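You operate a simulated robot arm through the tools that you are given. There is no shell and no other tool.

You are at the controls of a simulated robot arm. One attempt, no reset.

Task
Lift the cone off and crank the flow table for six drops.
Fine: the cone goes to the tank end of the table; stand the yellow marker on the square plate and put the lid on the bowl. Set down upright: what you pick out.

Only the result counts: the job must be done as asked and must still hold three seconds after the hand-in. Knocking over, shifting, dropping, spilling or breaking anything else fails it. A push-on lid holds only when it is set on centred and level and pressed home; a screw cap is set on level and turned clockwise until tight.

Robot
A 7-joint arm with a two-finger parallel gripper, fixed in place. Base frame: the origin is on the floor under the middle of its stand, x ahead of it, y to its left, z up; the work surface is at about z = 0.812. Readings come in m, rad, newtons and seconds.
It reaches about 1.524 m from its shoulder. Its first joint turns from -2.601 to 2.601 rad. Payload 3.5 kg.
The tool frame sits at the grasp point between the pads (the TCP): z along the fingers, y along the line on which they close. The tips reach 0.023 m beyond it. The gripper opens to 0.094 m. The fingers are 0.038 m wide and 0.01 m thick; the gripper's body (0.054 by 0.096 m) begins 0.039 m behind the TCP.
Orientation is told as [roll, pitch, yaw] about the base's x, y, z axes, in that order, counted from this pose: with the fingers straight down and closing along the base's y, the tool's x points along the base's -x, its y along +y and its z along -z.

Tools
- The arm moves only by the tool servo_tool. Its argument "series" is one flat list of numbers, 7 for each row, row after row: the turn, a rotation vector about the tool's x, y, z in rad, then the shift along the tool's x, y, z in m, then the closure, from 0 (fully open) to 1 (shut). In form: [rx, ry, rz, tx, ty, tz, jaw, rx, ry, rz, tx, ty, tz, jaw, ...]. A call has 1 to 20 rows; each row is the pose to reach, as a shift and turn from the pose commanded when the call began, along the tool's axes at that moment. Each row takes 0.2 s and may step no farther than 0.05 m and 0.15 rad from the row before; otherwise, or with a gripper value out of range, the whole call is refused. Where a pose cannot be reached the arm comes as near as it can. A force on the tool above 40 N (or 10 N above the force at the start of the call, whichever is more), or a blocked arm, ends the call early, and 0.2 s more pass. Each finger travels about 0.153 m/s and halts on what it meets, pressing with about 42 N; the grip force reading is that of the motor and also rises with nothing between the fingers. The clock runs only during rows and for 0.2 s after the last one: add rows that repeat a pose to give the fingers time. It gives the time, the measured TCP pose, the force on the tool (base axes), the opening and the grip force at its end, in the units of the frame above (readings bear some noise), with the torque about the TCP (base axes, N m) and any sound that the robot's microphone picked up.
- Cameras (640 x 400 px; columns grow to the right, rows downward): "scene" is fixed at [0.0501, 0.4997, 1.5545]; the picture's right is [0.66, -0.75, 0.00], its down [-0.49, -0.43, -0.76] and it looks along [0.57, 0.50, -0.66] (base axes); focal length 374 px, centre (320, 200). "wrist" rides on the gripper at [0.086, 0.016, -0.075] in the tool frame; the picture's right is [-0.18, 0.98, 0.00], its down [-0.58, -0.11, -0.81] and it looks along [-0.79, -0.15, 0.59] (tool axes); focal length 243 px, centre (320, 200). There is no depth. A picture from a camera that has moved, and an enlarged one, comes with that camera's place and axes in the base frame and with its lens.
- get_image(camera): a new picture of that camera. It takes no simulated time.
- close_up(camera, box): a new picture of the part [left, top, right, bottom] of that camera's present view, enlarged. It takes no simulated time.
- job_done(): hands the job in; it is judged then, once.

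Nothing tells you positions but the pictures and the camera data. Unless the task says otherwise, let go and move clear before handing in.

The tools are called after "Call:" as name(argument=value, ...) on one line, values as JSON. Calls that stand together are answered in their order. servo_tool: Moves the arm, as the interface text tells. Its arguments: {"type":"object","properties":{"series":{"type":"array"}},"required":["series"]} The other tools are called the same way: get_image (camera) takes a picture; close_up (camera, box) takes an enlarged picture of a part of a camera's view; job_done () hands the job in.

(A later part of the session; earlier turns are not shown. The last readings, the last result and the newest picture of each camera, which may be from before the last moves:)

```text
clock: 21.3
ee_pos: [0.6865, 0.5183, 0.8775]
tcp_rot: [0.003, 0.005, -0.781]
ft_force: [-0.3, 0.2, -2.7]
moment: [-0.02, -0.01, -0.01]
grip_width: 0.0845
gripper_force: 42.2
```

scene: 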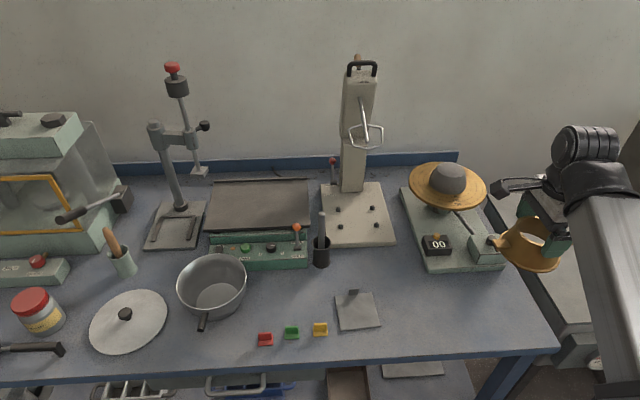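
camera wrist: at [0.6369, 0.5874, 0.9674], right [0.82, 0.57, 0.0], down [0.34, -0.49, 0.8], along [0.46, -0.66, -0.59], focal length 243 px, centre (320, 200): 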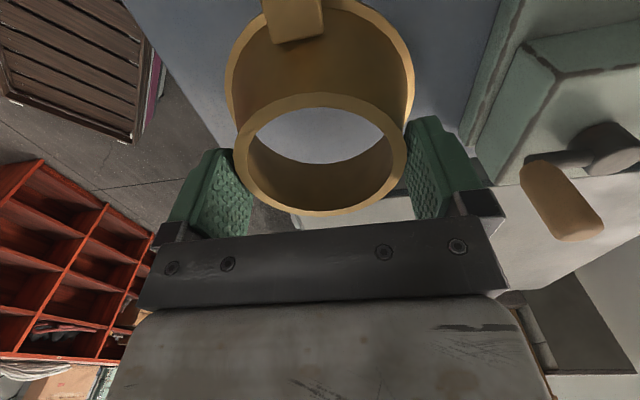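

Call:
servo_tool(series=[0, 0, 0, 0, 0, 0.0015, 1])

Call:
servo_tool(series=[0, 0, 0, 0, 0, 0.0015, 1])

Call:
close_up(camera="scene", box=[460, 250, 550, 340])

```text
clock: 21.7
ee_pos: [0.6871, 0.5166, 0.8756]
tcp_rot: [0.005, 0.004, -0.781]
ft_force: [-0.5, 0.2, -2.5]
moment: [0.01, 0.02, 0.01]
grip_width: 0.0845
gripper_force: 41.9
```

```text
clock: 22.1
ee_pos: [0.6866, 0.5164, 0.8746]
tcp_rot: [0.002, 0.004, -0.782]
ft_force: [0.0, -0.4, -2.6]
moment: [0.0, -0.01, -0.03]
grip_width: 0.0847
gripper_force: 42.2
```

```text
4.44 times, centred on (505, 295) of scene
camera zoom: at [0.0501, 0.4997, 1.5545], right [0.66, -0.75, 0.0], down [-0.49, -0.43, -0.76], along [0.57, 0.5, -0.66], focal length 1664 px, centre (-502, -222)
```

zoom: 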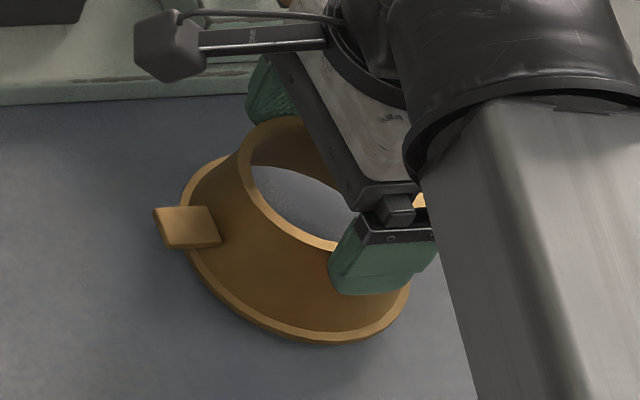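

Call:
servo_tool(series=[0, 0, 0, 0, 0, 0.0015, 1])

Call:
servo_tool(series=[0, 0, 0, 0, 0, 0.0015, 1])

Call:
servo_tool(series=[0, 0, 0, 0, 0, 0.0015, 1])

```text
clock: 22.5
ee_pos: [0.6861, 0.5175, 0.8736]
tcp_rot: [0.005, 0.004, -0.781]
ft_force: [0.3, 0.2, -1.1]
moment: [-0.03, -0.05, 0.0]
grip_width: 0.0843
gripper_force: 41.5
```

```text
clock: 22.9
ee_pos: [0.6873, 0.5164, 0.8721]
tcp_rot: [0.004, 0.003, -0.782]
ft_force: [0.7, 1.0, -2.2]
moment: [0.02, 0.0, -0.02]
grip_width: 0.0844
gripper_force: 42.5
```

```text
clock: 23.3
ee_pos: [0.6875, 0.5161, 0.8695]
tcp_rot: [0.003, 0.001, -0.782]
ft_force: [-0.6, 0.2, -1.6]
moment: [-0.01, 0.01, -0.04]
grip_width: 0.0843
gripper_force: 41.9
```

Call:
servo_tool(series=[0, 0, 0, 0, 0, 0.0015, 1])

Call:
servo_tool(series=[0, 0, 0, 0, 0, 0.0015, 1])

Call:
servo_tool(series=[0, 0, 0, 0, 0, 0.0015, 1])

Call:
close_up(camera="scene", box=[460, 250, 550, 340])

```text
clock: 23.7
ee_pos: [0.6858, 0.5168, 0.8688]
tcp_rot: [0.004, 0.003, -0.781]
ft_force: [0.8, 0.3, -1.8]
moment: [-0.02, 0.0, 0.01]
grip_width: 0.0842
gripper_force: 42.1
```

```text
clock: 24.1
ee_pos: [0.6859, 0.5171, 0.8672]
tcp_rot: [0.004, 0.004, -0.782]
ft_force: [-0.1, 0.1, -2.2]
moment: [0.05, 0.01, 0.01]
grip_width: 0.0842
gripper_force: 41.9
```

```text
clock: 24.5
ee_pos: [0.6858, 0.5171, 0.8671]
tcp_rot: [0.003, 0.005, -0.782]
ft_force: [-0.7, -0.9, -3.4]
moment: [-0.01, 0.03, 0.02]
grip_width: 0.0843
gripper_force: 41.7
```

```text
4.44 times, centred on (505, 295) of scene
camera zoom: at [0.0501, 0.4997, 1.5545], right [0.66, -0.75, 0.0], down [-0.49, -0.43, -0.76], along [0.57, 0.5, -0.66], focal length 1664 px, centre (-502, -222)
```

zoom: 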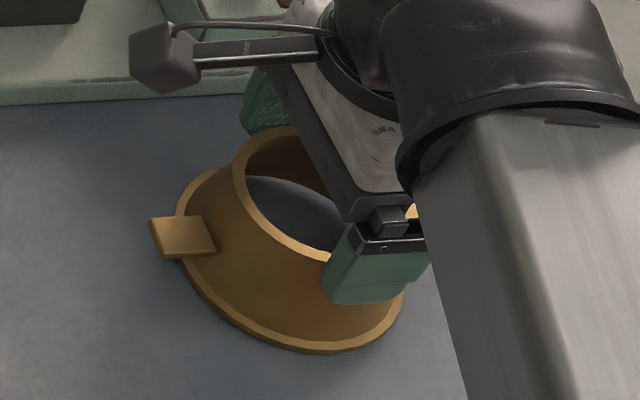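

Call:
servo_tool(series=[0, 0, 0, 0, 0, 0.0015, 1])

Call:
servo_tool(series=[0, 0, 0, 0, 0, 0.0015, 1])

Call:
servo_tool(series=[0, 0, 0, 0, 0, 0.0015, 1])

```text
clock: 24.9
ee_pos: [0.6872, 0.517, 0.8643]
tcp_rot: [0.002, 0.003, -0.781]
ft_force: [0.2, 0.2, -2.4]
moment: [-0.04, 0.03, 0.03]
grip_width: 0.0841
gripper_force: 41.9
```

```text
clock: 25.3
ee_pos: [0.6868, 0.5165, 0.8623]
tcp_rot: [0.004, 0.003, -0.783]
ft_force: [-0.6, 0.5, -2.2]
moment: [0.03, 0.02, 0.03]
grip_width: 0.0844
gripper_force: 42.8
```

```text
clock: 25.7
ee_pos: [0.6875, 0.5168, 0.8609]
tcp_rot: [0.002, 0.003, -0.782]
ft_force: [-0.7, 0.2, -2.3]
moment: [-0.01, 0.01, -0.01]
grip_width: 0.0843
gripper_force: 42.4
```

Call:
servo_tool(series=[0, 0, 0, 0, 0, 0.0015, 1])

Call:
servo_tool(series=[0, 0, 0, 0, 0, 0.0015, 1])

Call:
close_up(camera="scene", box=[460, 250, 550, 340])

Call:
get_image(camera="wrist")

```text
clock: 26.1
ee_pos: [0.6874, 0.517, 0.8596]
tcp_rot: [0.004, 0.003, -0.783]
ft_force: [0.5, 0.6, 1.0]
moment: [-0.07, -0.05, 0.03]
grip_width: 0.0841
gripper_force: 41.9
```

```text
clock: 26.5
ee_pos: [0.6857, 0.5173, 0.8593]
tcp_rot: [0.003, 0.003, -0.782]
ft_force: [3.1, 1.7, 15.5]
moment: [-0.37, 0.45, 0.06]
grip_width: 0.084
gripper_force: 41.4
```

```text
4.44 times, centred on (505, 295) of scene
camera zoom: at [0.0501, 0.4997, 1.5545], right [0.66, -0.75, 0.0], down [-0.49, -0.43, -0.76], along [0.57, 0.5, -0.66], focal length 1664 px, centre (-502, -222)
```

zoom: 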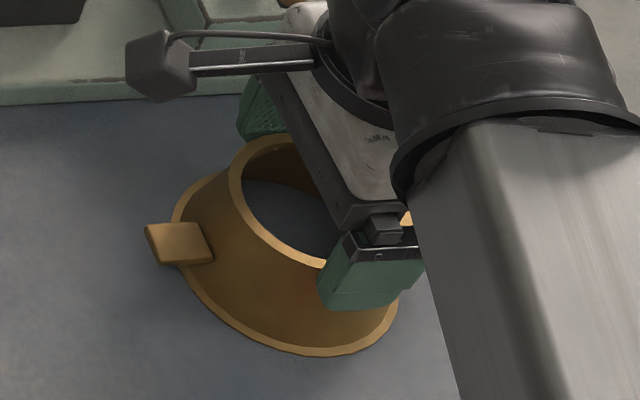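

```text
taken
camera wrist: at [0.6366, 0.5884, 0.9344], right [0.82, 0.57, 0.0], down [0.34, -0.49, 0.8], along [0.46, -0.66, -0.59], focal length 243 px, centre (320, 200)
```

wrist: 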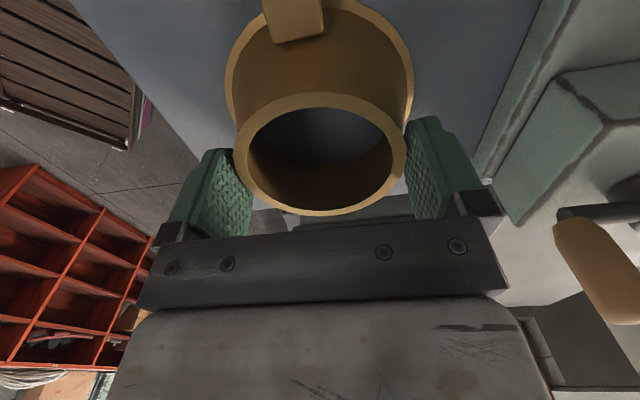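

The cone has touched down (15 N, touching first on the robot side, a tiny tilt). I'll ease off a touch, open gently and rise straight up.

Call:
servo_tool(series=[0, 0, 0, 0, 0, -0.001, 1, 0, 0, 0, 0, 0, -0.001, 0.08, 0, 0, 0, 0, 0, -0.001, 0.04, 0, 0, 0, 0, 0, -0.001, 0, 0, 0, 0, 0, 0, -0.001, 0])

Call:
close_up(camera="scene", box=[460, 250, 550, 340])

Call:
get_image(camera="wrist")

```text
clock: 27.7
ee_pos: [0.6871, 0.5177, 0.8602]
tcp_rot: [0.003, 0.004, -0.782]
ft_force: [0.1, 0.3, 0.2]
moment: [0.01, 0.01, -0.02]
grip_width: 0.0941
gripper_force: 0.1
```

```text
4.44 times, centred on (505, 295) of scene
camera zoom: at [0.0501, 0.4997, 1.5545], right [0.66, -0.75, 0.0], down [-0.49, -0.43, -0.76], along [0.57, 0.5, -0.66], focal length 1664 px, centre (-502, -222)
```

zoom: 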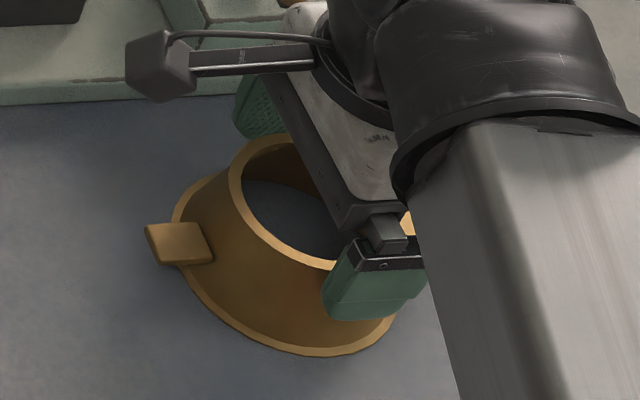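

```text
taken
camera wrist: at [0.6366, 0.5884, 0.9343], right [0.82, 0.57, 0.0], down [0.34, -0.49, 0.8], along [0.46, -0.66, -0.59], focal length 243 px, centre (320, 200)
```

wrist: 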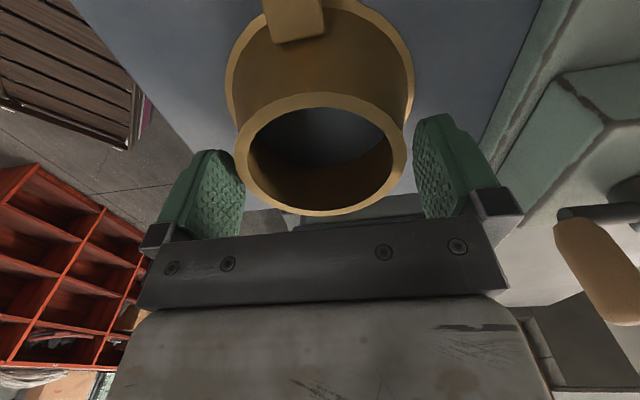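

The cone is released and standing. Rising, then moving over to view the crank knob.

Call:
servo_tool(series=[0, 0, 0, 0, 0, -0.008, 0, 0, 0, 0, 0, 0, -0.02, 0, 0, 0, 0, 0, 0, -0.045, 0, 0, 0, 0, 0, 0, -0.08, 0, 0, 0, 0, 0, 0, -0.12, 0, 0, 0, 0, 0, 0, -0.15, 0, 0, 0, 0, -0.006, 0.03, -0.16, 0, 0, 0, 0, -0.013, 0.07, -0.16, 0, 0, 0, 0, -0.0194, 0.102, -0.16, 0, 0, 0, 0, -0.0194, 0.102, -0.14, 0])

Call:
get_image(camera="wrist")

Call:
get_image(camera="scene")

```text
clock: 29.9
ee_pos: [0.7729, 0.5755, 1.0001]
tcp_rot: [0.003, 0.002, -0.782]
ft_force: [-0.2, 0.5, 0.1]
moment: [0.02, 0.02, 0.02]
grip_width: 0.094
gripper_force: 0.1
```

```text
taken
camera wrist: at [0.7226, 0.6469, 1.0747], right [0.82, 0.57, 0.0], down [0.34, -0.49, 0.8], along [0.46, -0.66, -0.59], focal length 243 px, centre (320, 200)
```

wrist: 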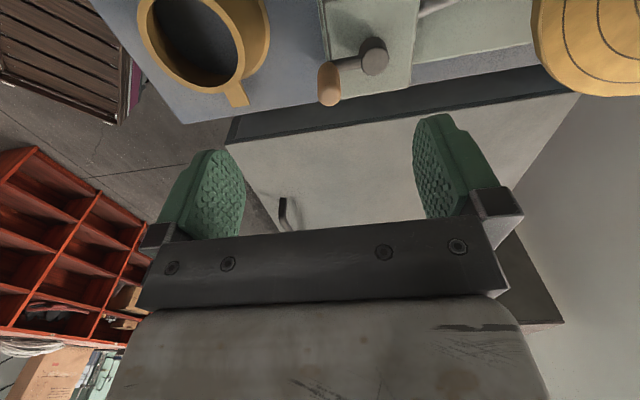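

```text
taken
```

scene: 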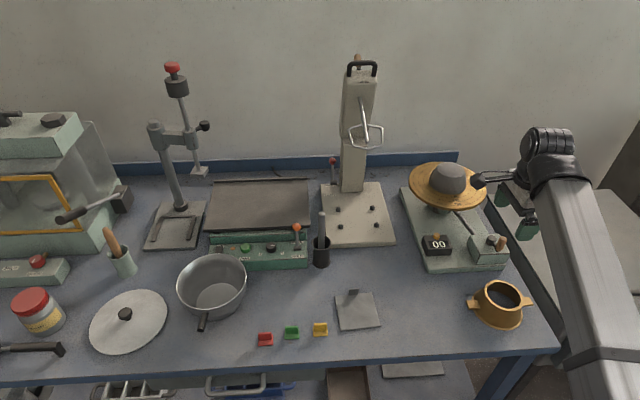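

The cone stands upright at the tank end. Now I'll measure the crank knob and hub precisely.

Call:
close_up(camera="wrist", box=[290, 10, 450, 110])

Call:
close_up(camera="scene", box=[415, 215, 525, 285])

```text
4.00 times, centred on (370, 60) of wrist
camera zoom: at [0.7226, 0.6469, 1.0747], right [0.82, 0.57, 0.0], down [0.34, -0.49, 0.8], along [0.46, -0.66, -0.59], focal length 970 px, centre (120, 760)
```

zoom: 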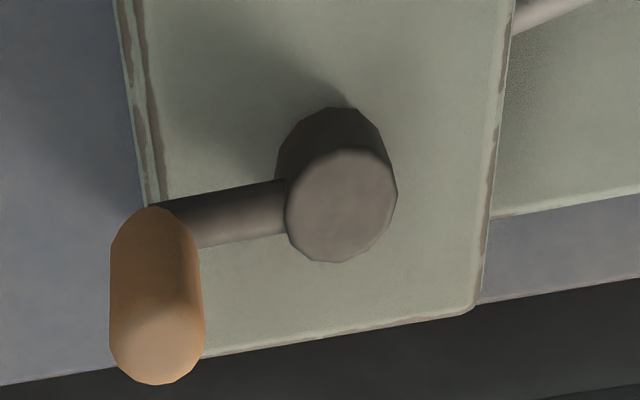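

```text
5.71 times, centred on (470, 250) of scene
camera zoom: at [0.0501, 0.4997, 1.5545], right [0.66, -0.75, 0.0], down [-0.49, -0.43, -0.76], along [0.57, 0.5, -0.66], focal length 2140 px, centre (-537, -86)
```

zoom: 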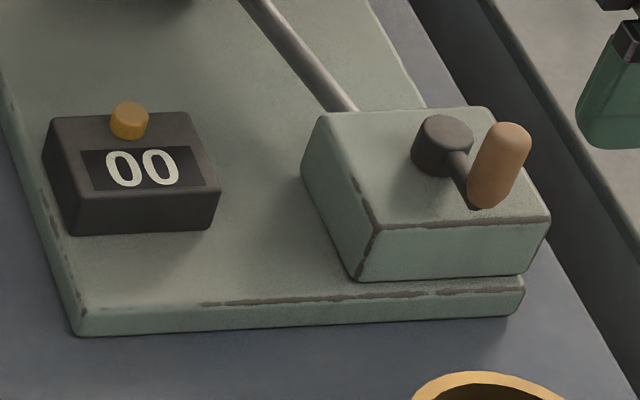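

The hub centre triangulates to (0.8036, 0.6008), hub top z≈0.885. The knob is at (0.779, 0.576) with its top near z≈0.925 and a crank radius of about 35 mm. I'll descend around the knob with the tips staying above the hub.

Call:
servo_tool(series=[0, 0, 0, -0.0039, 0.0046, 0.01, 0, 0, 0, 0, -0.0039, 0.0046, 0.035, 0, 0, 0, 0, -0.0039, 0.0046, 0.06, 0, 0, 0, 0, -0.0039, 0.0046, 0.076, 0, 0, 0, 0, -0.0039, 0.0046, 0.086, 0])

Call:
get_image(camera="wrist")

Call:
close_up(camera="scene", box=[415, 195, 545, 285])

```text
clock: 31.1
ee_pos: [0.7778, 0.5747, 0.9132]
tcp_rot: [0.004, 0.003, -0.782]
ft_force: [0.4, -0.2, 0.6]
moment: [0.04, -0.01, -0.01]
grip_width: 0.0941
gripper_force: 0.0
```

```text
taken
camera wrist: at [0.7287, 0.6463, 0.9879], right [0.82, 0.57, 0.0], down [0.34, -0.49, 0.8], along [0.46, -0.66, -0.59], focal length 243 px, centre (320, 200)
```

wrist: 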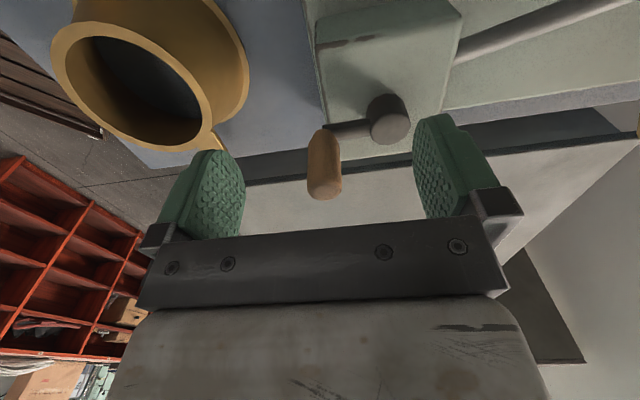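

```text
4.44 times, centred on (480, 240) of scene
camera zoom: at [0.0501, 0.4997, 1.5545], right [0.66, -0.75, 0.0], down [-0.49, -0.43, -0.76], along [0.57, 0.5, -0.66], focal length 1664 px, centre (-391, 22)
```

zoom: 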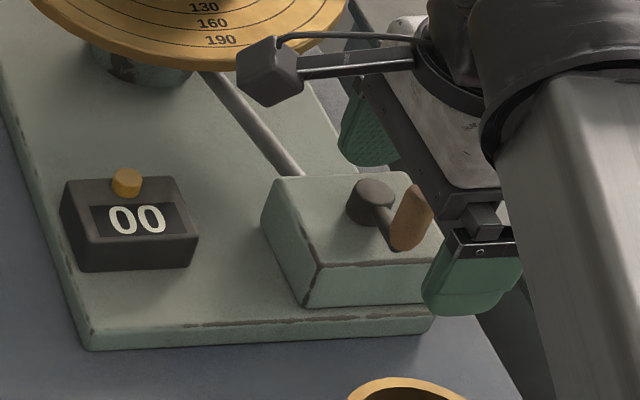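

Call:
servo_tool(series=[0, 0, 0, 0, 0, 0, 0.7, 0, 0, 0, 0, 0, 0, 0.82, 0, 0, 0, 0, 0, 0, 1, 0, 0, 0, 0, 0, 0, 1])

Call:
get_image(camera="wrist")

Call:
close_up(camera="scene", box=[415, 195, 545, 285])

```text
clock: 32.1
ee_pos: [0.7797, 0.5765, 0.9129]
tcp_rot: [0.004, 0.003, -0.781]
ft_force: [14.5, 13.1, 2.3]
moment: [0.17, 0.06, -0.01]
grip_width: 0.0166
gripper_force: 45.0
```

```text
taken
camera wrist: at [0.7298, 0.6475, 0.9879], right [0.82, 0.57, 0.0], down [0.34, -0.49, 0.8], along [0.46, -0.66, -0.6], focal length 243 px, centre (320, 200)
```

wrist: 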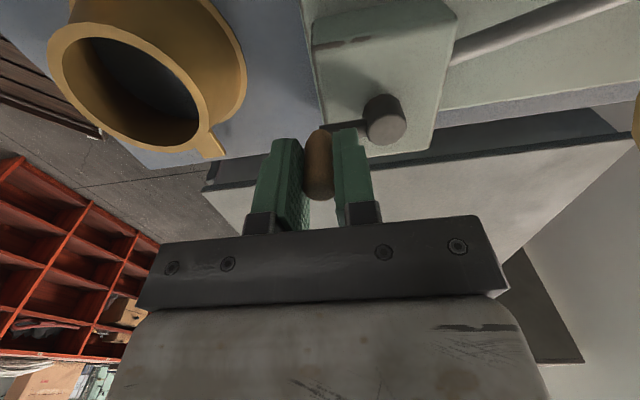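

```text
4.44 times, centred on (480, 240) of scene
camera zoom: at [0.0501, 0.4997, 1.5545], right [0.66, -0.75, 0.0], down [-0.49, -0.43, -0.76], along [0.57, 0.5, -0.66], focal length 1664 px, centre (-391, 22)
```

zoom: 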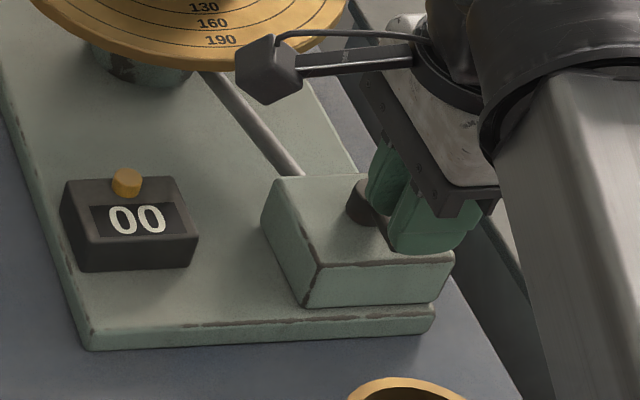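

The knob is held, with a 20 N preload because I was about 2.6 mm short in the away direction. I'll relieve that and test a small clockwise arc.

Call:
servo_tool(series=[0, 0, 0, 0, 0.0026, 0, 1])

Call:
servo_tool(series=[0, 0, 0, 0.003, 0.0001, 0, 1, 0, 0, 0, 0.006, 0.0005, 0, 1])

```text
clock: 32.5
ee_pos: [0.7794, 0.5764, 0.9137]
tcp_rot: [0.001, 0.004, -0.78]
ft_force: [6.4, 4.1, 2.1]
moment: [0.2, 0.09, -0.04]
grip_width: 0.0164
gripper_force: 45.0
```

```text
clock: 33.1
ee_pos: [0.7753, 0.5822, 0.9121]
tcp_rot: [-0.001, 0.003, -0.783]
ft_force: [3.4, -3.5, -5.3]
moment: [-0.18, -0.18, -0.18]
grip_width: 0.0164
gripper_force: 45.4
```

Call:
servo_tool(series=[0, 0, 0, 0.0055, 0.0015, 0, 1, 0, 0, 0, 0.0108, 0.004, 0, 1])

Call:
close_up(camera="scene", box=[415, 195, 545, 285])

Call:
close_up(camera="wrist", box=[240, 70, 480, 240])

```text
clock: 33.7
ee_pos: [0.7693, 0.5923, 0.9128]
tcp_rot: [0.0, 0.005, -0.781]
ft_force: [-13.1, -10.0, -12.9]
moment: [-0.01, 0.04, -0.23]
grip_width: 0.0165
gripper_force: 45.1
```

```text
4.44 times, centred on (480, 240) of scene
camera zoom: at [0.0501, 0.4997, 1.5545], right [0.66, -0.75, 0.0], down [-0.49, -0.43, -0.76], along [0.57, 0.5, -0.66], focal length 1664 px, centre (-391, 22)
```

zoom: 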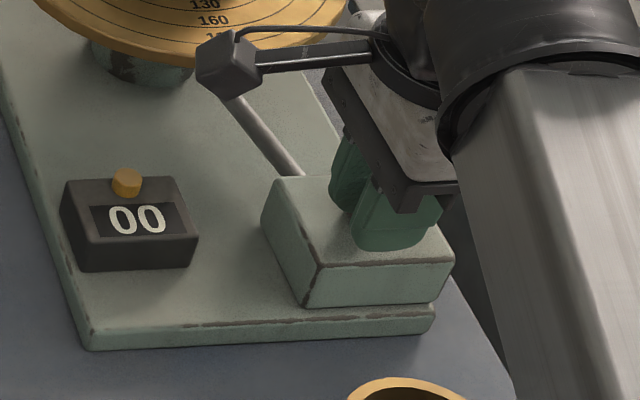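

```text
2.35 times, centred on (360, 155) of wrist
camera zoom: at [0.7193, 0.6636, 0.988], right [0.82, 0.57, 0.0], down [0.34, -0.49, 0.8], along [0.46, -0.66, -0.6], focal length 571 px, centre (226, 306)
```

zoom: 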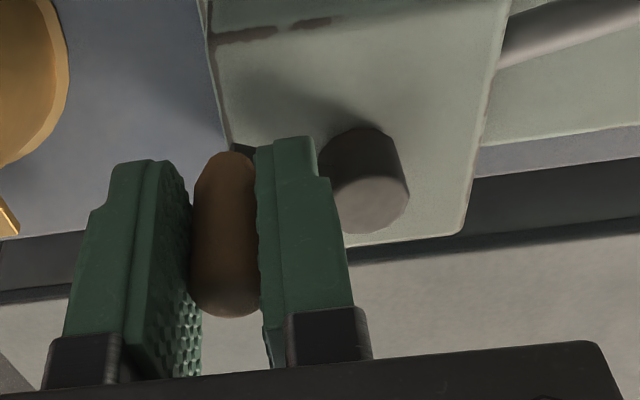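

The crank turns with light resistance, but the forces suggest my circle is slightly off. I'll open the fingers and measure the knob's actual position.

Call:
servo_tool(series=[0, 0, 0, 0, 0, 0, 0.8, 0, 0, 0, 0, 0, 0, 0.3, 0, 0, 0, 0, 0, 0, 0, 0, 0, 0, 0, 0, 0, 0])

Call:
close_up(camera="scene", box=[415, 205, 525, 275])

Call:
close_up(camera="wrist", box=[240, 70, 480, 240])

```text
clock: 34.7
ee_pos: [0.7708, 0.5928, 0.9137]
tcp_rot: [0.002, 0.004, -0.781]
ft_force: [-0.4, 0.0, 0.8]
moment: [-0.03, 0.02, 0.0]
grip_width: 0.0942
gripper_force: 0.0
```

```text
5.71 times, centred on (470, 240) of scene
camera zoom: at [0.0501, 0.4997, 1.5545], right [0.66, -0.75, 0.0], down [-0.49, -0.43, -0.76], along [0.57, 0.5, -0.66], focal length 2140 px, centre (-537, -29)
```

zoom: 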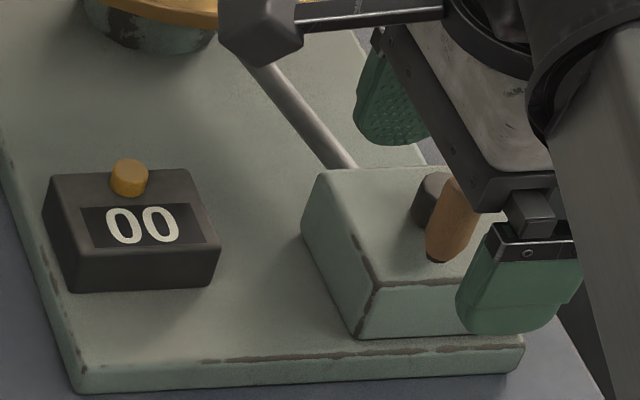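

```text
2.35 times, centred on (360, 155) of wrist
camera zoom: at [0.7212, 0.6643, 0.9886], right [0.82, 0.57, 0.0], down [0.34, -0.49, 0.8], along [0.46, -0.66, -0.59], focal length 571 px, centre (226, 306)
```

zoom: 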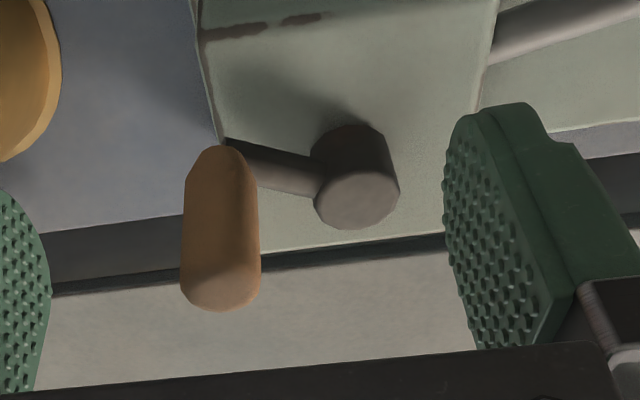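

The crank was turning with the knob, now about 27° round. I'll regrip centred, then continue the clockwise arc around hub (p≈0.1415, q≈0.994) with radius 35 mm, checking forces.

Call:
servo_tool(series=[0, 0, 0, 0.0005, -0.0017, 0, 0.4, 0, 0, 0, 0.0005, -0.0017, 0, 0.8, 0, 0, 0, 0.0005, -0.0017, 0, 1, 0, 0, 0, 0.0005, -0.0017, 0, 1])

Call:
servo_tool(series=[0, 0, 0, 0.0029, 0.0013, 0, 1, 0, 0, 0, 0.0056, 0.0031, 0, 1, 0, 0, 0, 0.0081, 0.0053, 0, 1])

```text
clock: 35.7
ee_pos: [0.7691, 0.5918, 0.9143]
tcp_rot: [0.002, 0.002, -0.783]
ft_force: [3.3, 2.1, 0.5]
moment: [-0.38, -0.01, 0.05]
grip_width: 0.0166
gripper_force: 44.8
```

```text
clock: 36.5
ee_pos: [0.7672, 0.6002, 0.9135]
tcp_rot: [0.002, 0.003, -0.783]
ft_force: [-2.1, -7.0, 10.7]
moment: [-0.55, -0.23, -0.23]
grip_width: 0.0165
gripper_force: 45.3
```

Forces are modest and consistent with the circle. Continuing the arc past the left side.

Call:
servo_tool(series=[0, 0, 0, 0.0041, 0.0045, 0, 1, 0, 0, 0, 0.0074, 0.0097, 0, 1, 0, 0, 0, 0.0097, 0.0153, 0, 1])

Call:
servo_tool(series=[0, 0, 0, 0.0013, 0.006, 0, 1, 0, 0, 0, 0.0016, 0.0121, 0, 1, 0, 0, 0, 0.0008, 0.0181, 0, 1])

Call:
close_up(camera="scene", box=[395, 155, 535, 285])

```text
clock: 37.3
ee_pos: [0.7713, 0.6207, 0.9139]
tcp_rot: [0.004, 0.005, -0.781]
ft_force: [-14.9, 0.6, 1.1]
moment: [-0.34, 0.17, -0.22]
grip_width: 0.0166
gripper_force: 44.6
```

```text
clock: 38.1
ee_pos: [0.7845, 0.6317, 0.9148]
tcp_rot: [0.003, 0.003, -0.783]
ft_force: [-5.3, -5.1, -4.8]
moment: [-0.31, 0.18, -0.31]
grip_width: 0.0164
gripper_force: 45.8
```

```text
3.08 times, centred on (465, 220) of scene
camera zoom: at [0.0501, 0.4997, 1.5545], right [0.66, -0.75, 0.0], down [-0.49, -0.43, -0.76], along [0.57, 0.5, -0.66], focal length 1152 px, centre (-126, 138)
```

zoom: 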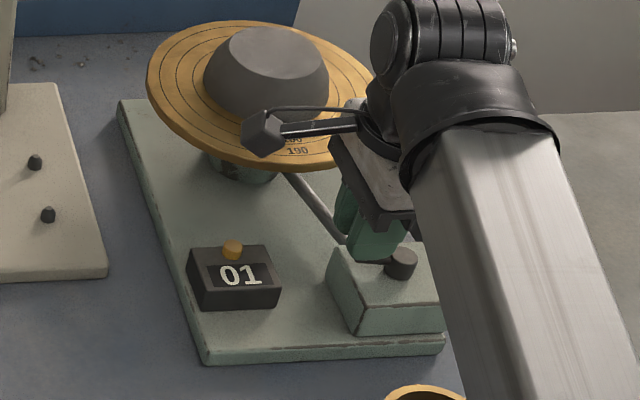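

The counter reads 01: the first drop happened around a quarter turn. Continuing clockwise, watching the count.

Call:
servo_tool(series=[0, 0, 0, -0.0031, 0.0086, 0, 1, 0, 0, 0, -0.0084, 0.0161, 0, 1, 0, 0, 0, -0.0154, 0.0219, 0, 1])

Call:
servo_tool(series=[0, 0, 0, -0.0083, 0.0039, 0, 1, 0, 0, 0, -0.0173, 0.0054, 0, 1, 0, 0, 0, -0.0264, 0.0046, 0, 1])

Call:
close_up(camera="scene", box=[395, 155, 535, 285])

```text
clock: 38.9
ee_pos: [0.8105, 0.6346, 0.9145]
tcp_rot: [0.005, 0.003, -0.782]
ft_force: [-9.4, -4.2, 2.6]
moment: [-0.04, 0.4, -0.27]
grip_width: 0.0168
gripper_force: 45.1
```

```text
clock: 39.7
ee_pos: [0.8343, 0.6242, 0.9138]
tcp_rot: [0.008, 0.003, -0.782]
ft_force: [8.2, 18.9, 16.5]
moment: [-0.08, 0.65, -0.29]
grip_width: 0.0167
gripper_force: 44.9
```

```text
3.08 times, centred on (465, 220) of scene
camera zoom: at [0.0501, 0.4997, 1.5545], right [0.66, -0.75, 0.0], down [-0.49, -0.43, -0.76], along [0.57, 0.5, -0.66], focal length 1152 px, centre (-126, 138)
```

zoom: 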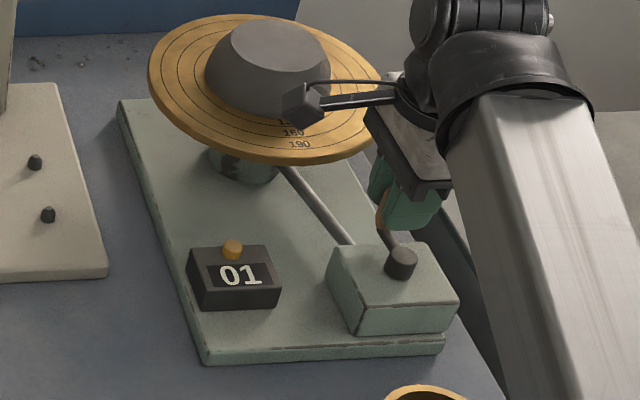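

Call:
servo_tool(series=[0, 0, 0, -0.0086, -0.0031, 0, 1, 0, 0, 0, -0.0161, -0.0084, 0, 1, 0, 0, 0, -0.0219, -0.0154, 0, 1])

Call:
servo_tool(series=[0, 0, 0, -0.0039, -0.0083, 0, 1, 0, 0, 0, -0.0054, -0.0173, 0, 1, 0, 0, 0, -0.0046, -0.0264, 0, 1])

Call:
close_up(camera="scene", box=[395, 155, 535, 285])

```text
clock: 40.0
ee_pos: [0.8399, 0.6184, 0.9135]
tcp_rot: [0.012, 0.002, -0.784]
ft_force: [5.6, 3.8, -2.6]
moment: [-0.48, 1.12, -0.02]
grip_width: 0.0165
gripper_force: 44.8
stopped in row 1: the force on the tool passed its limit at 45 N (the readings are from after the stop); the commanded pose is now the measured one
```

```text
clock: 40.5
ee_pos: [0.8414, 0.6147, 0.9135]
tcp_rot: [0.022, 0.001, -0.783]
ft_force: [6.4, 7.1, -10.1]
moment: [-0.7, 0.67, -0.15]
grip_width: 0.0169
gripper_force: 45.4
stopped in row 2: the force on the tool passed its limit at 48 N (the readings are from after the stop); the commanded pose is now the measured one
```

```text
3.08 times, centred on (465, 220) of scene
camera zoom: at [0.0501, 0.4997, 1.5545], right [0.66, -0.75, 0.0], down [-0.49, -0.43, -0.76], along [0.57, 0.5, -0.66], focal length 1152 px, centre (-126, 138)
```

zoom: 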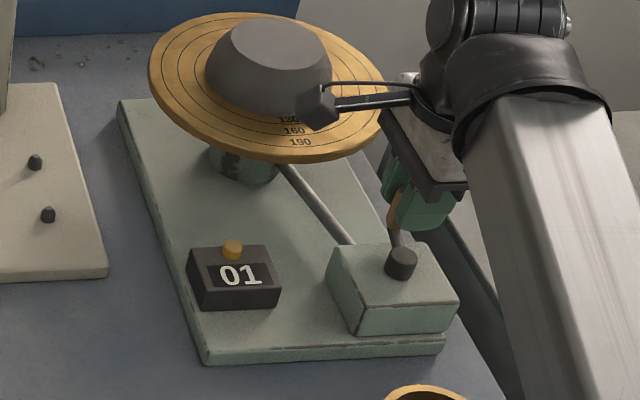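

The forces built up because firm friction-gripping stores up slip, and the crank paused at about 195°. I'll loosen the fingers to a cage just wider than the knob, level the tool, and look.

Call:
servo_tool(series=[0, 0, 0, 0, 0, 0, 0.75, 0, 0, 0, 0, 0, 0, 0.7, 0.0156, -0.0155, 0, 0, 0, 0, 0.7, 0.0156, -0.0155, 0, 0, 0, 0, 0.7])

Call:
close_up(camera="scene", box=[435, 195, 525, 265])

Call:
get_image(camera="wrist")

Call:
close_up(camera="wrist", box=[200, 70, 440, 240])

```text
clock: 41.5
ee_pos: [0.8413, 0.6148, 0.9145]
tcp_rot: [0.009, -0.014, -0.784]
ft_force: [0.2, 0.6, -0.3]
moment: [0.0, 0.02, 0.01]
grip_width: 0.0283
gripper_force: 0.1
```

```text
5.71 times, centred on (480, 230) of scene
camera zoom: at [0.0501, 0.4997, 1.5545], right [0.66, -0.75, 0.0], down [-0.49, -0.43, -0.76], along [0.57, 0.5, -0.66], focal length 2140 px, centre (-594, 29)
```

zoom: 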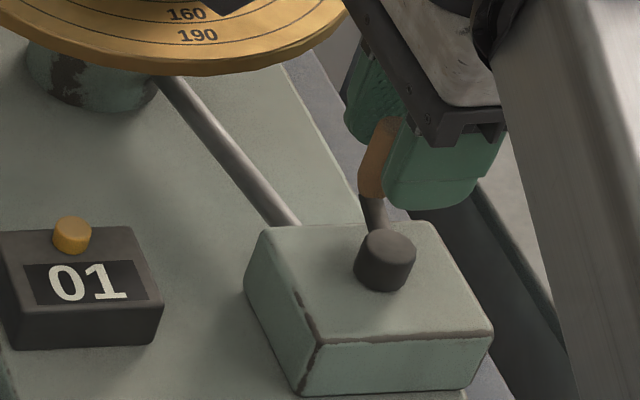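

```text
taken
camera wrist: at [0.7893, 0.687, 0.9884], right [0.82, 0.57, 0.01], down [0.32, -0.48, 0.81], along [0.47, -0.67, -0.58], focal length 243 px, centre (320, 200)
```

wrist: 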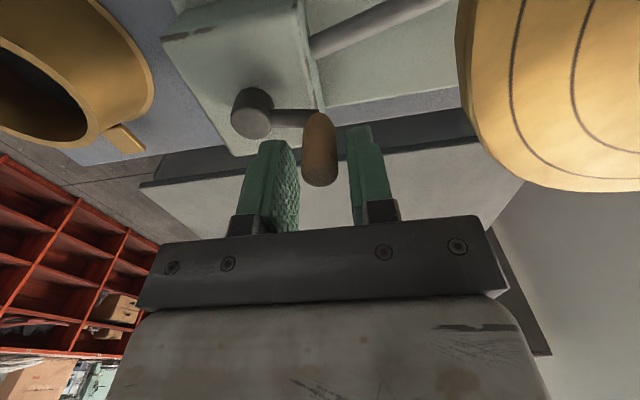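

```text
2.35 times, centred on (320, 155) of wrist
camera zoom: at [0.7893, 0.687, 0.9884], right [0.82, 0.57, 0.01], down [0.32, -0.48, 0.81], along [0.47, -0.67, -0.58], focal length 571 px, centre (320, 306)
```

zoom: 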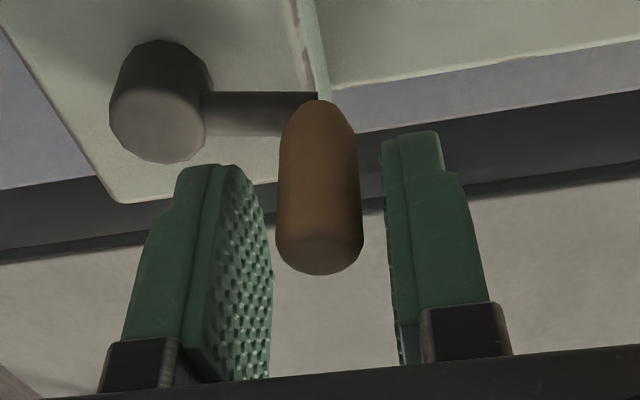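

The knob sits about 10 mm off the pad centre, at crank angle ≈195° with the arm pointing away from me. I'll level the tool and recentre on the knob, then turn the pads so they push tangentially as a loose cage.

Call:
servo_tool(series=[0.008, 0.002, 0, 0.005, 0, 0, 0.7, 0.0163, 0.0035, 0, 0.0098, -0.0006, 0, 0.7, 0.0163, 0.0035, 0, 0.0098, -0.0006, 0, 0.7])

Call:
close_up(camera="wrist", box=[200, 70, 440, 240])

```text
clock: 42.3
ee_pos: [0.8336, 0.6215, 0.9151]
tcp_rot: [-0.008, -0.011, -0.784]
ft_force: [-0.8, -1.3, -0.8]
moment: [-0.02, 0.03, -0.01]
grip_width: 0.028
gripper_force: 0.1
```

```text
2.35 times, centred on (320, 155) of wrist
camera zoom: at [0.7825, 0.694, 0.9883], right [0.82, 0.57, -0.01], down [0.33, -0.48, 0.81], along [0.46, -0.67, -0.58], focal length 571 px, centre (320, 306)
```

zoom: 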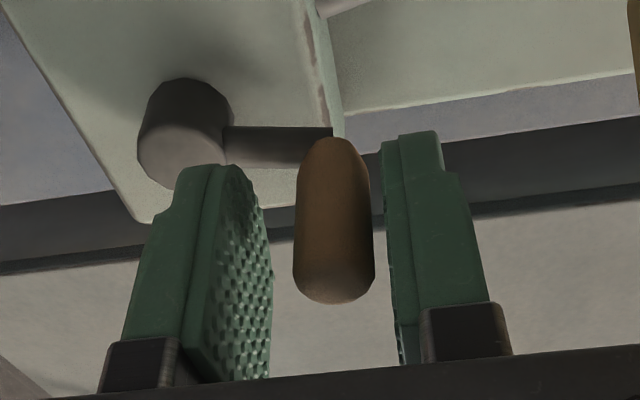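

Call:
servo_tool(series=[-0.008, 0.011, 0, 0.0003, 0.0015, 0, 0.7, -0.008, 0.011, 0, 0.0003, 0.0015, 0, 0.7])

```text
clock: 42.9
ee_pos: [0.8329, 0.6225, 0.9151]
tcp_rot: [0.0, 0.003, -0.783]
ft_force: [0.2, 0.4, 0.3]
moment: [-0.02, 0.02, 0.01]
grip_width: 0.0282
gripper_force: 0.0
```

Level again. Now I rotate the gripper about the knob to yaw 0 and narrow the cage.

Call:
servo_tool(series=[0, 0, -0.13, 0, 0, 0, 0.7, 0, 0, -0.26, 0, 0, 0, 0.7, 0, 0, -0.39, 0, 0, 0, 0.7, 0, 0, -0.52, 0, 0, 0, 0.7, 0, 0, -0.65, 0, 0, 0, 0.7, 0, 0, -0.783, 0, 0, 0, 0.7, 0, 0, -0.783, 0, 0, 0, 0.79])

Call:
get_image(camera="wrist")

Call:
close_up(camera="scene", box=[395, 155, 535, 285])

```text
clock: 44.5
ee_pos: [0.8344, 0.6234, 0.9149]
tcp_rot: [0.001, 0.003, 0.002]
ft_force: [-0.6, -0.5, -0.9]
moment: [0.01, 0.02, -0.01]
grip_width: 0.02
gripper_force: 0.1
```

```text
taken
camera wrist: at [0.7471, 0.638, 0.9896], right [0.18, 0.98, 0.0], down [0.58, -0.11, 0.81], along [0.79, -0.15, -0.59], focal length 243 px, centre (320, 200)
```

wrist: 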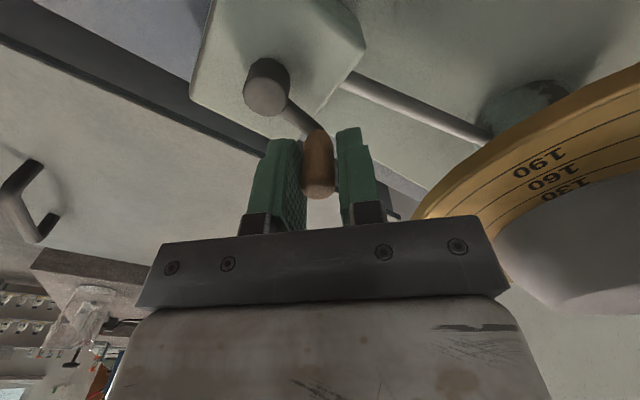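

```text
3.08 times, centred on (465, 220) of scene
camera zoom: at [0.0501, 0.4997, 1.5545], right [0.66, -0.75, 0.0], down [-0.49, -0.43, -0.76], along [0.57, 0.5, -0.66], focal length 1152 px, centre (-126, 138)
```

zoom: 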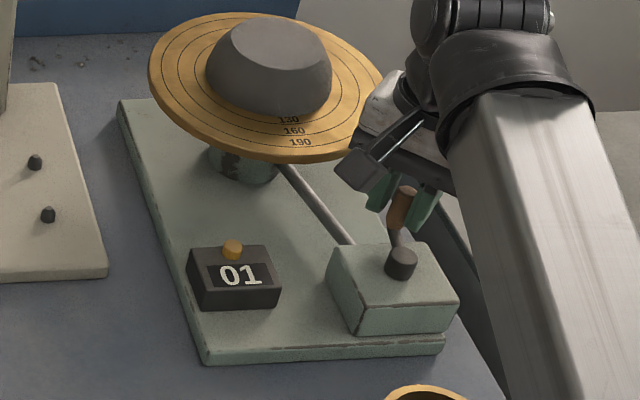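

The knob is neatly caged. Continuing clockwise with the cage pushing tangentially.

Call:
servo_tool(series=[0, 0, 0, -0.0025, -0.0066, 0, 0.79, 0, 0, 0, -0.0043, -0.0137, 0, 0.79, 0, 0, 0, -0.0045, -0.0211, 0, 0.79, 0, 0, 0, -0.0032, -0.0283, 0, 0.79])

Call:
close_up(camera="scene", box=[395, 155, 535, 285])

Call:
close_up(camera="wrist", box=[200, 70, 440, 240])

```text
clock: 45.5
ee_pos: [0.8366, 0.5945, 0.9162]
tcp_rot: [-0.001, 0.002, 0.0]
ft_force: [0.8, 0.1, -0.6]
moment: [0.0, 0.01, 0.02]
grip_width: 0.02
gripper_force: 0.2
```

```text
3.08 times, centred on (465, 220) of scene
camera zoom: at [0.0501, 0.4997, 1.5545], right [0.66, -0.75, 0.0], down [-0.49, -0.43, -0.76], along [0.57, 0.5, -0.66], focal length 1152 px, centre (-126, 138)
```

zoom: 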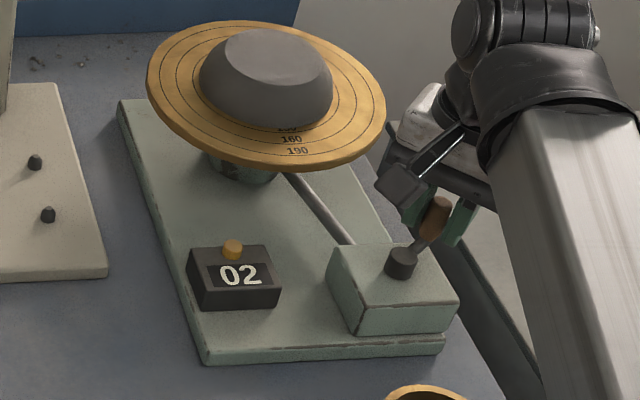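

```text
2.35 times, centred on (320, 155) of wrist
camera zoom: at [0.75, 0.6097, 0.9898], right [0.18, 0.98, 0.0], down [0.58, -0.11, 0.81], along [0.79, -0.15, -0.59], focal length 571 px, centre (320, 306)
```

zoom: 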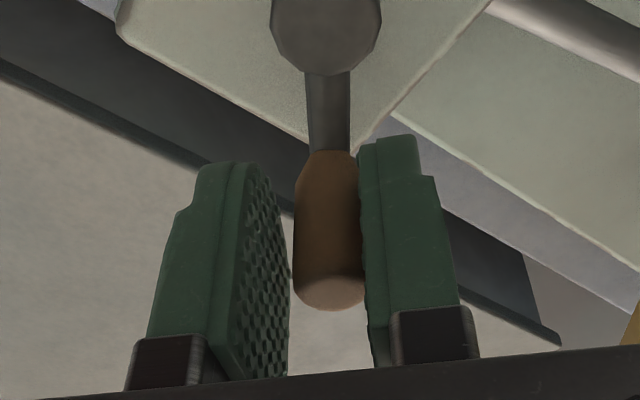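

The counter reads 02, so there's more than one drop per turn. I'll advance in small increments and check the count each time.

Call:
servo_tool(series=[0, 0, 0, 0.0027, -0.0068, 0, 0.79, 0, 0, 0, 0.0068, -0.0129, 0, 0.79, 0, 0, 0, 0.0098, -0.016, 0, 0.79])

Call:
close_up(camera="scene", box=[395, 155, 535, 285])

Call:
close_up(camera="wrist", box=[200, 70, 440, 240])

```text
clock: 46.3
ee_pos: [0.8265, 0.5787, 0.9149]
tcp_rot: [-0.001, 0.002, -0.001]
ft_force: [-0.8, 1.6, 0.2]
moment: [-0.03, 0.0, 0.0]
grip_width: 0.0201
gripper_force: 0.4
```

```text
3.08 times, centred on (465, 220) of scene
camera zoom: at [0.0501, 0.4997, 1.5545], right [0.66, -0.75, 0.0], down [-0.49, -0.43, -0.76], along [0.57, 0.5, -0.66], focal length 1152 px, centre (-126, 138)
```

zoom: 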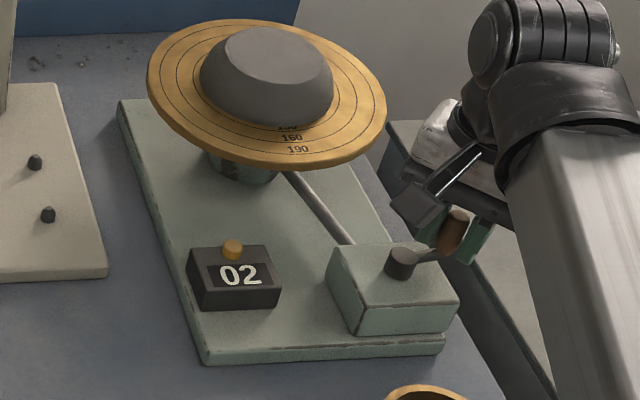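

```text
2.35 times, centred on (320, 155) of wrist
camera zoom: at [0.7399, 0.5938, 0.9887], right [0.18, 0.98, 0.0], down [0.58, -0.11, 0.81], along [0.79, -0.15, -0.59], focal length 571 px, centre (320, 306)
```

zoom: 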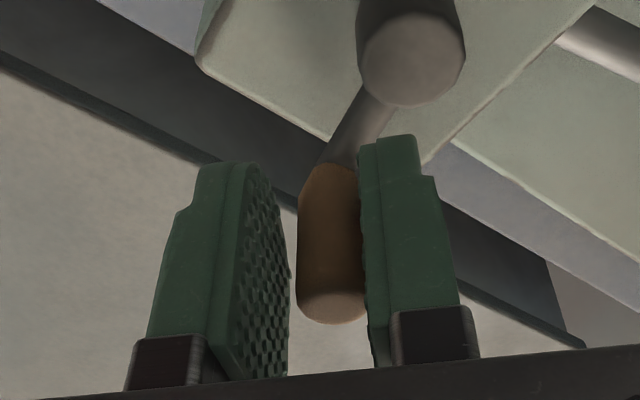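

The cage works with near-zero force. I'll keep going while turning the gripper to stay aligned with the crank's tangent.

Call:
servo_tool(series=[0, 0, 0.14, 0.0014, -0.0013, 0, 0.78, 0, 0, 0.28, 0.0038, -0.0031, 0, 0.78, 0, 0, 0.42, 0.0064, -0.0048, 0, 0.78, 0, 0, 0.56, 0.0091, -0.0062, 0, 0.78, 0, 0, 0.7, 0.012, -0.0074, 0, 0.78, 0, 0, 0.84, 0.0149, -0.0083, 0, 0.78, 0, 0, 0.98, 0.0179, -0.009, 0, 0.78, 0, 0, 1.12, 0.0209, -0.0094, 0, 0.78, 0, 0, 1.26, 0.024, -0.0095, 0, 0.78, 0, 0, 1.4, 0.0271, -0.0094, 0, 0.78, 0, 0, 1.54, 0.0301, -0.009, 0, 0.78])

Call:
close_up(camera="scene", box=[395, 155, 535, 285])

Call:
close_up(camera="wrist", box=[200, 70, 440, 240])

```text
clock: 48.7
ee_pos: [0.7956, 0.5687, 0.9149]
tcp_rot: [-0.003, 0.0, -1.542]
ft_force: [0.7, -0.2, 0.2]
moment: [-0.02, -0.01, -0.05]
grip_width: 0.0209
gripper_force: 0.4
```

```text
3.08 times, centred on (465, 220) of scene
camera zoom: at [0.0501, 0.4997, 1.5545], right [0.66, -0.75, 0.0], down [-0.49, -0.43, -0.76], along [0.57, 0.5, -0.66], focal length 1152 px, centre (-126, 138)
```

zoom: 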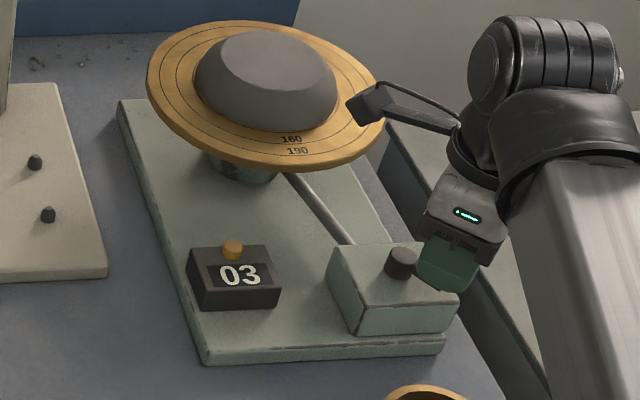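

```text
2.35 times, centred on (320, 155) of wrist
camera zoom: at [0.8109, 0.6546, 0.9899], right [0.99, -0.16, 0.0], down [-0.09, -0.58, 0.81], along [-0.13, -0.8, -0.59], focal length 571 px, centre (320, 306)
```

zoom: 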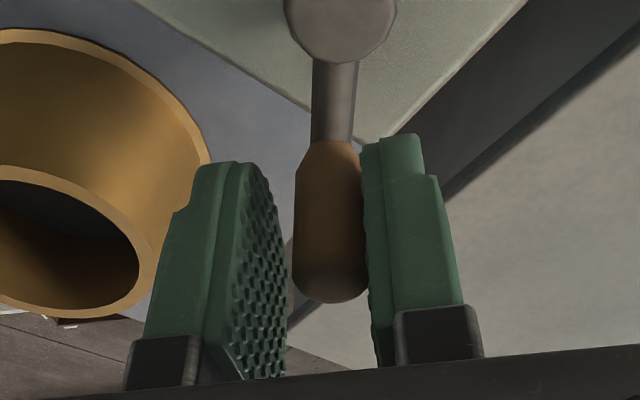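

Counter reads 03. It's behaving like three drops per turn, so I'll continue with checks well within each third of a turn.

Call:
servo_tool(series=[0, 0, 0, 0.0011, -0.0042, 0, 0.78, 0, 0, 0, 0.0027, -0.0081, 0, 0.78, 0, 0, 0, 0.0048, -0.0119, 0, 0.78, 0, 0, 0, 0.0074, -0.0154, 0, 0.78, 0, 0, 0, 0.0103, -0.0185, 0, 0.78, 0, 0, 0, 0.0127, -0.0205, 0, 0.78])

Call:
close_up(camera="scene", box=[395, 155, 535, 285])

Call:
close_up(camera="wrist", box=[200, 70, 440, 240])

```text
clock: 50.1
ee_pos: [0.7747, 0.5819, 0.9163]
tcp_rot: [-0.002, 0.002, -1.538]
ft_force: [0.7, -0.3, 1.6]
moment: [0.02, -0.01, 0.03]
grip_width: 0.0208
gripper_force: 0.5
```

```text
3.08 times, centred on (465, 220) of scene
camera zoom: at [0.0501, 0.4997, 1.5545], right [0.66, -0.75, 0.0], down [-0.49, -0.43, -0.76], along [0.57, 0.5, -0.66], focal length 1152 px, centre (-126, 138)
```

zoom: 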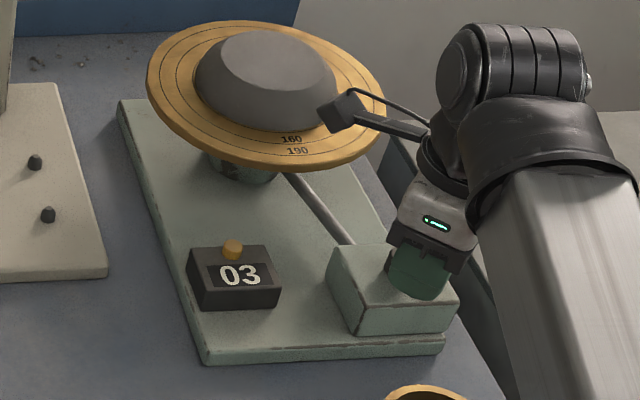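

```text
2.35 times, centred on (320, 155) of wrist
camera zoom: at [0.7892, 0.6678, 0.9896], right [0.99, -0.15, 0.0], down [-0.09, -0.59, 0.81], along [-0.12, -0.8, -0.59], focal length 571 px, centre (320, 306)
```

zoom: 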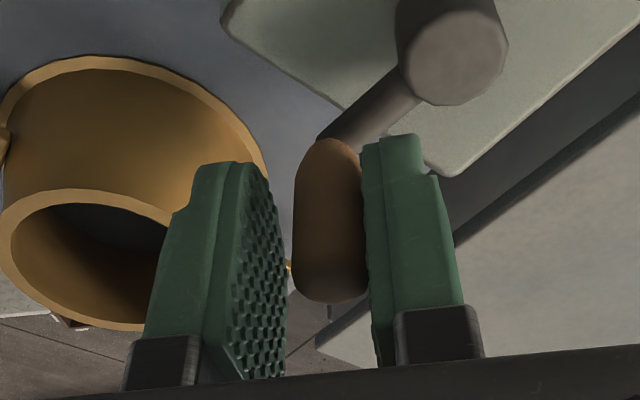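

Call:
servo_tool(series=[0, 0, 0, 0, -0.0015, 0, 0.7, 0, 0, -0.14, 0, -0.0015, 0, 0.7, 0, 0, -0.28, 0, -0.0015, 0, 0.7, 0, 0, -0.42, 0, -0.0015, 0, 0.7, 0, 0, -0.56, 0, -0.0015, 0, 0.7, 0, 0, -0.7, 0, -0.0015, 0, 0.7, 0, 0, -0.84, 0, -0.0015, 0, 0.7, 0, 0, -0.98, 0, -0.0015, 0, 0.7, 0, 0, -1.12, 0, -0.0015, 0, 0.7, 0, 0, -1.26, 0, -0.0015, 0, 0.7, 0, 0, -1.4, 0, -0.0015, 0, 0.7, 0, 0, -1.54, 0, -0.0015, 0, 0.7, 0, 0, -1.54, 0, -0.0015, 0, 0.78])

Call:
close_up(camera="wrist", box=[200, 70, 440, 240])

Call:
close_up(camera="scene", box=[395, 155, 535, 285])

```text
clock: 52.9
ee_pos: [0.7747, 0.5809, 0.9146]
tcp_rot: [-0.001, 0.001, 0.002]
ft_force: [0.1, -2.1, 0.1]
moment: [0.0, 0.0, -0.03]
grip_width: 0.0214
gripper_force: 0.7
```

```text
2.35 times, centred on (320, 155) of wrist
camera zoom: at [0.6882, 0.5967, 0.9895], right [0.18, 0.98, 0.0], down [0.58, -0.11, 0.81], along [0.79, -0.15, -0.59], focal length 571 px, centre (320, 306)
```

zoom: 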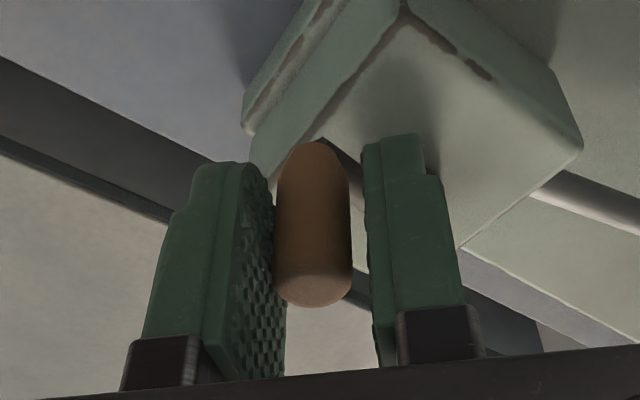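

```text
3.08 times, centred on (465, 220) of scene
camera zoom: at [0.0501, 0.4997, 1.5545], right [0.66, -0.75, 0.0], down [-0.49, -0.43, -0.76], along [0.57, 0.5, -0.66], focal length 1152 px, centre (-126, 138)
```

zoom: 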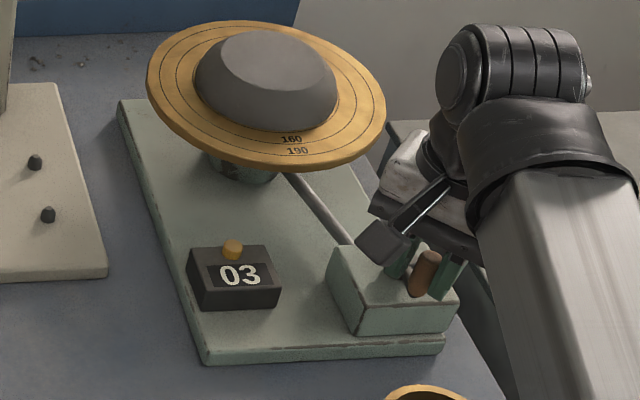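

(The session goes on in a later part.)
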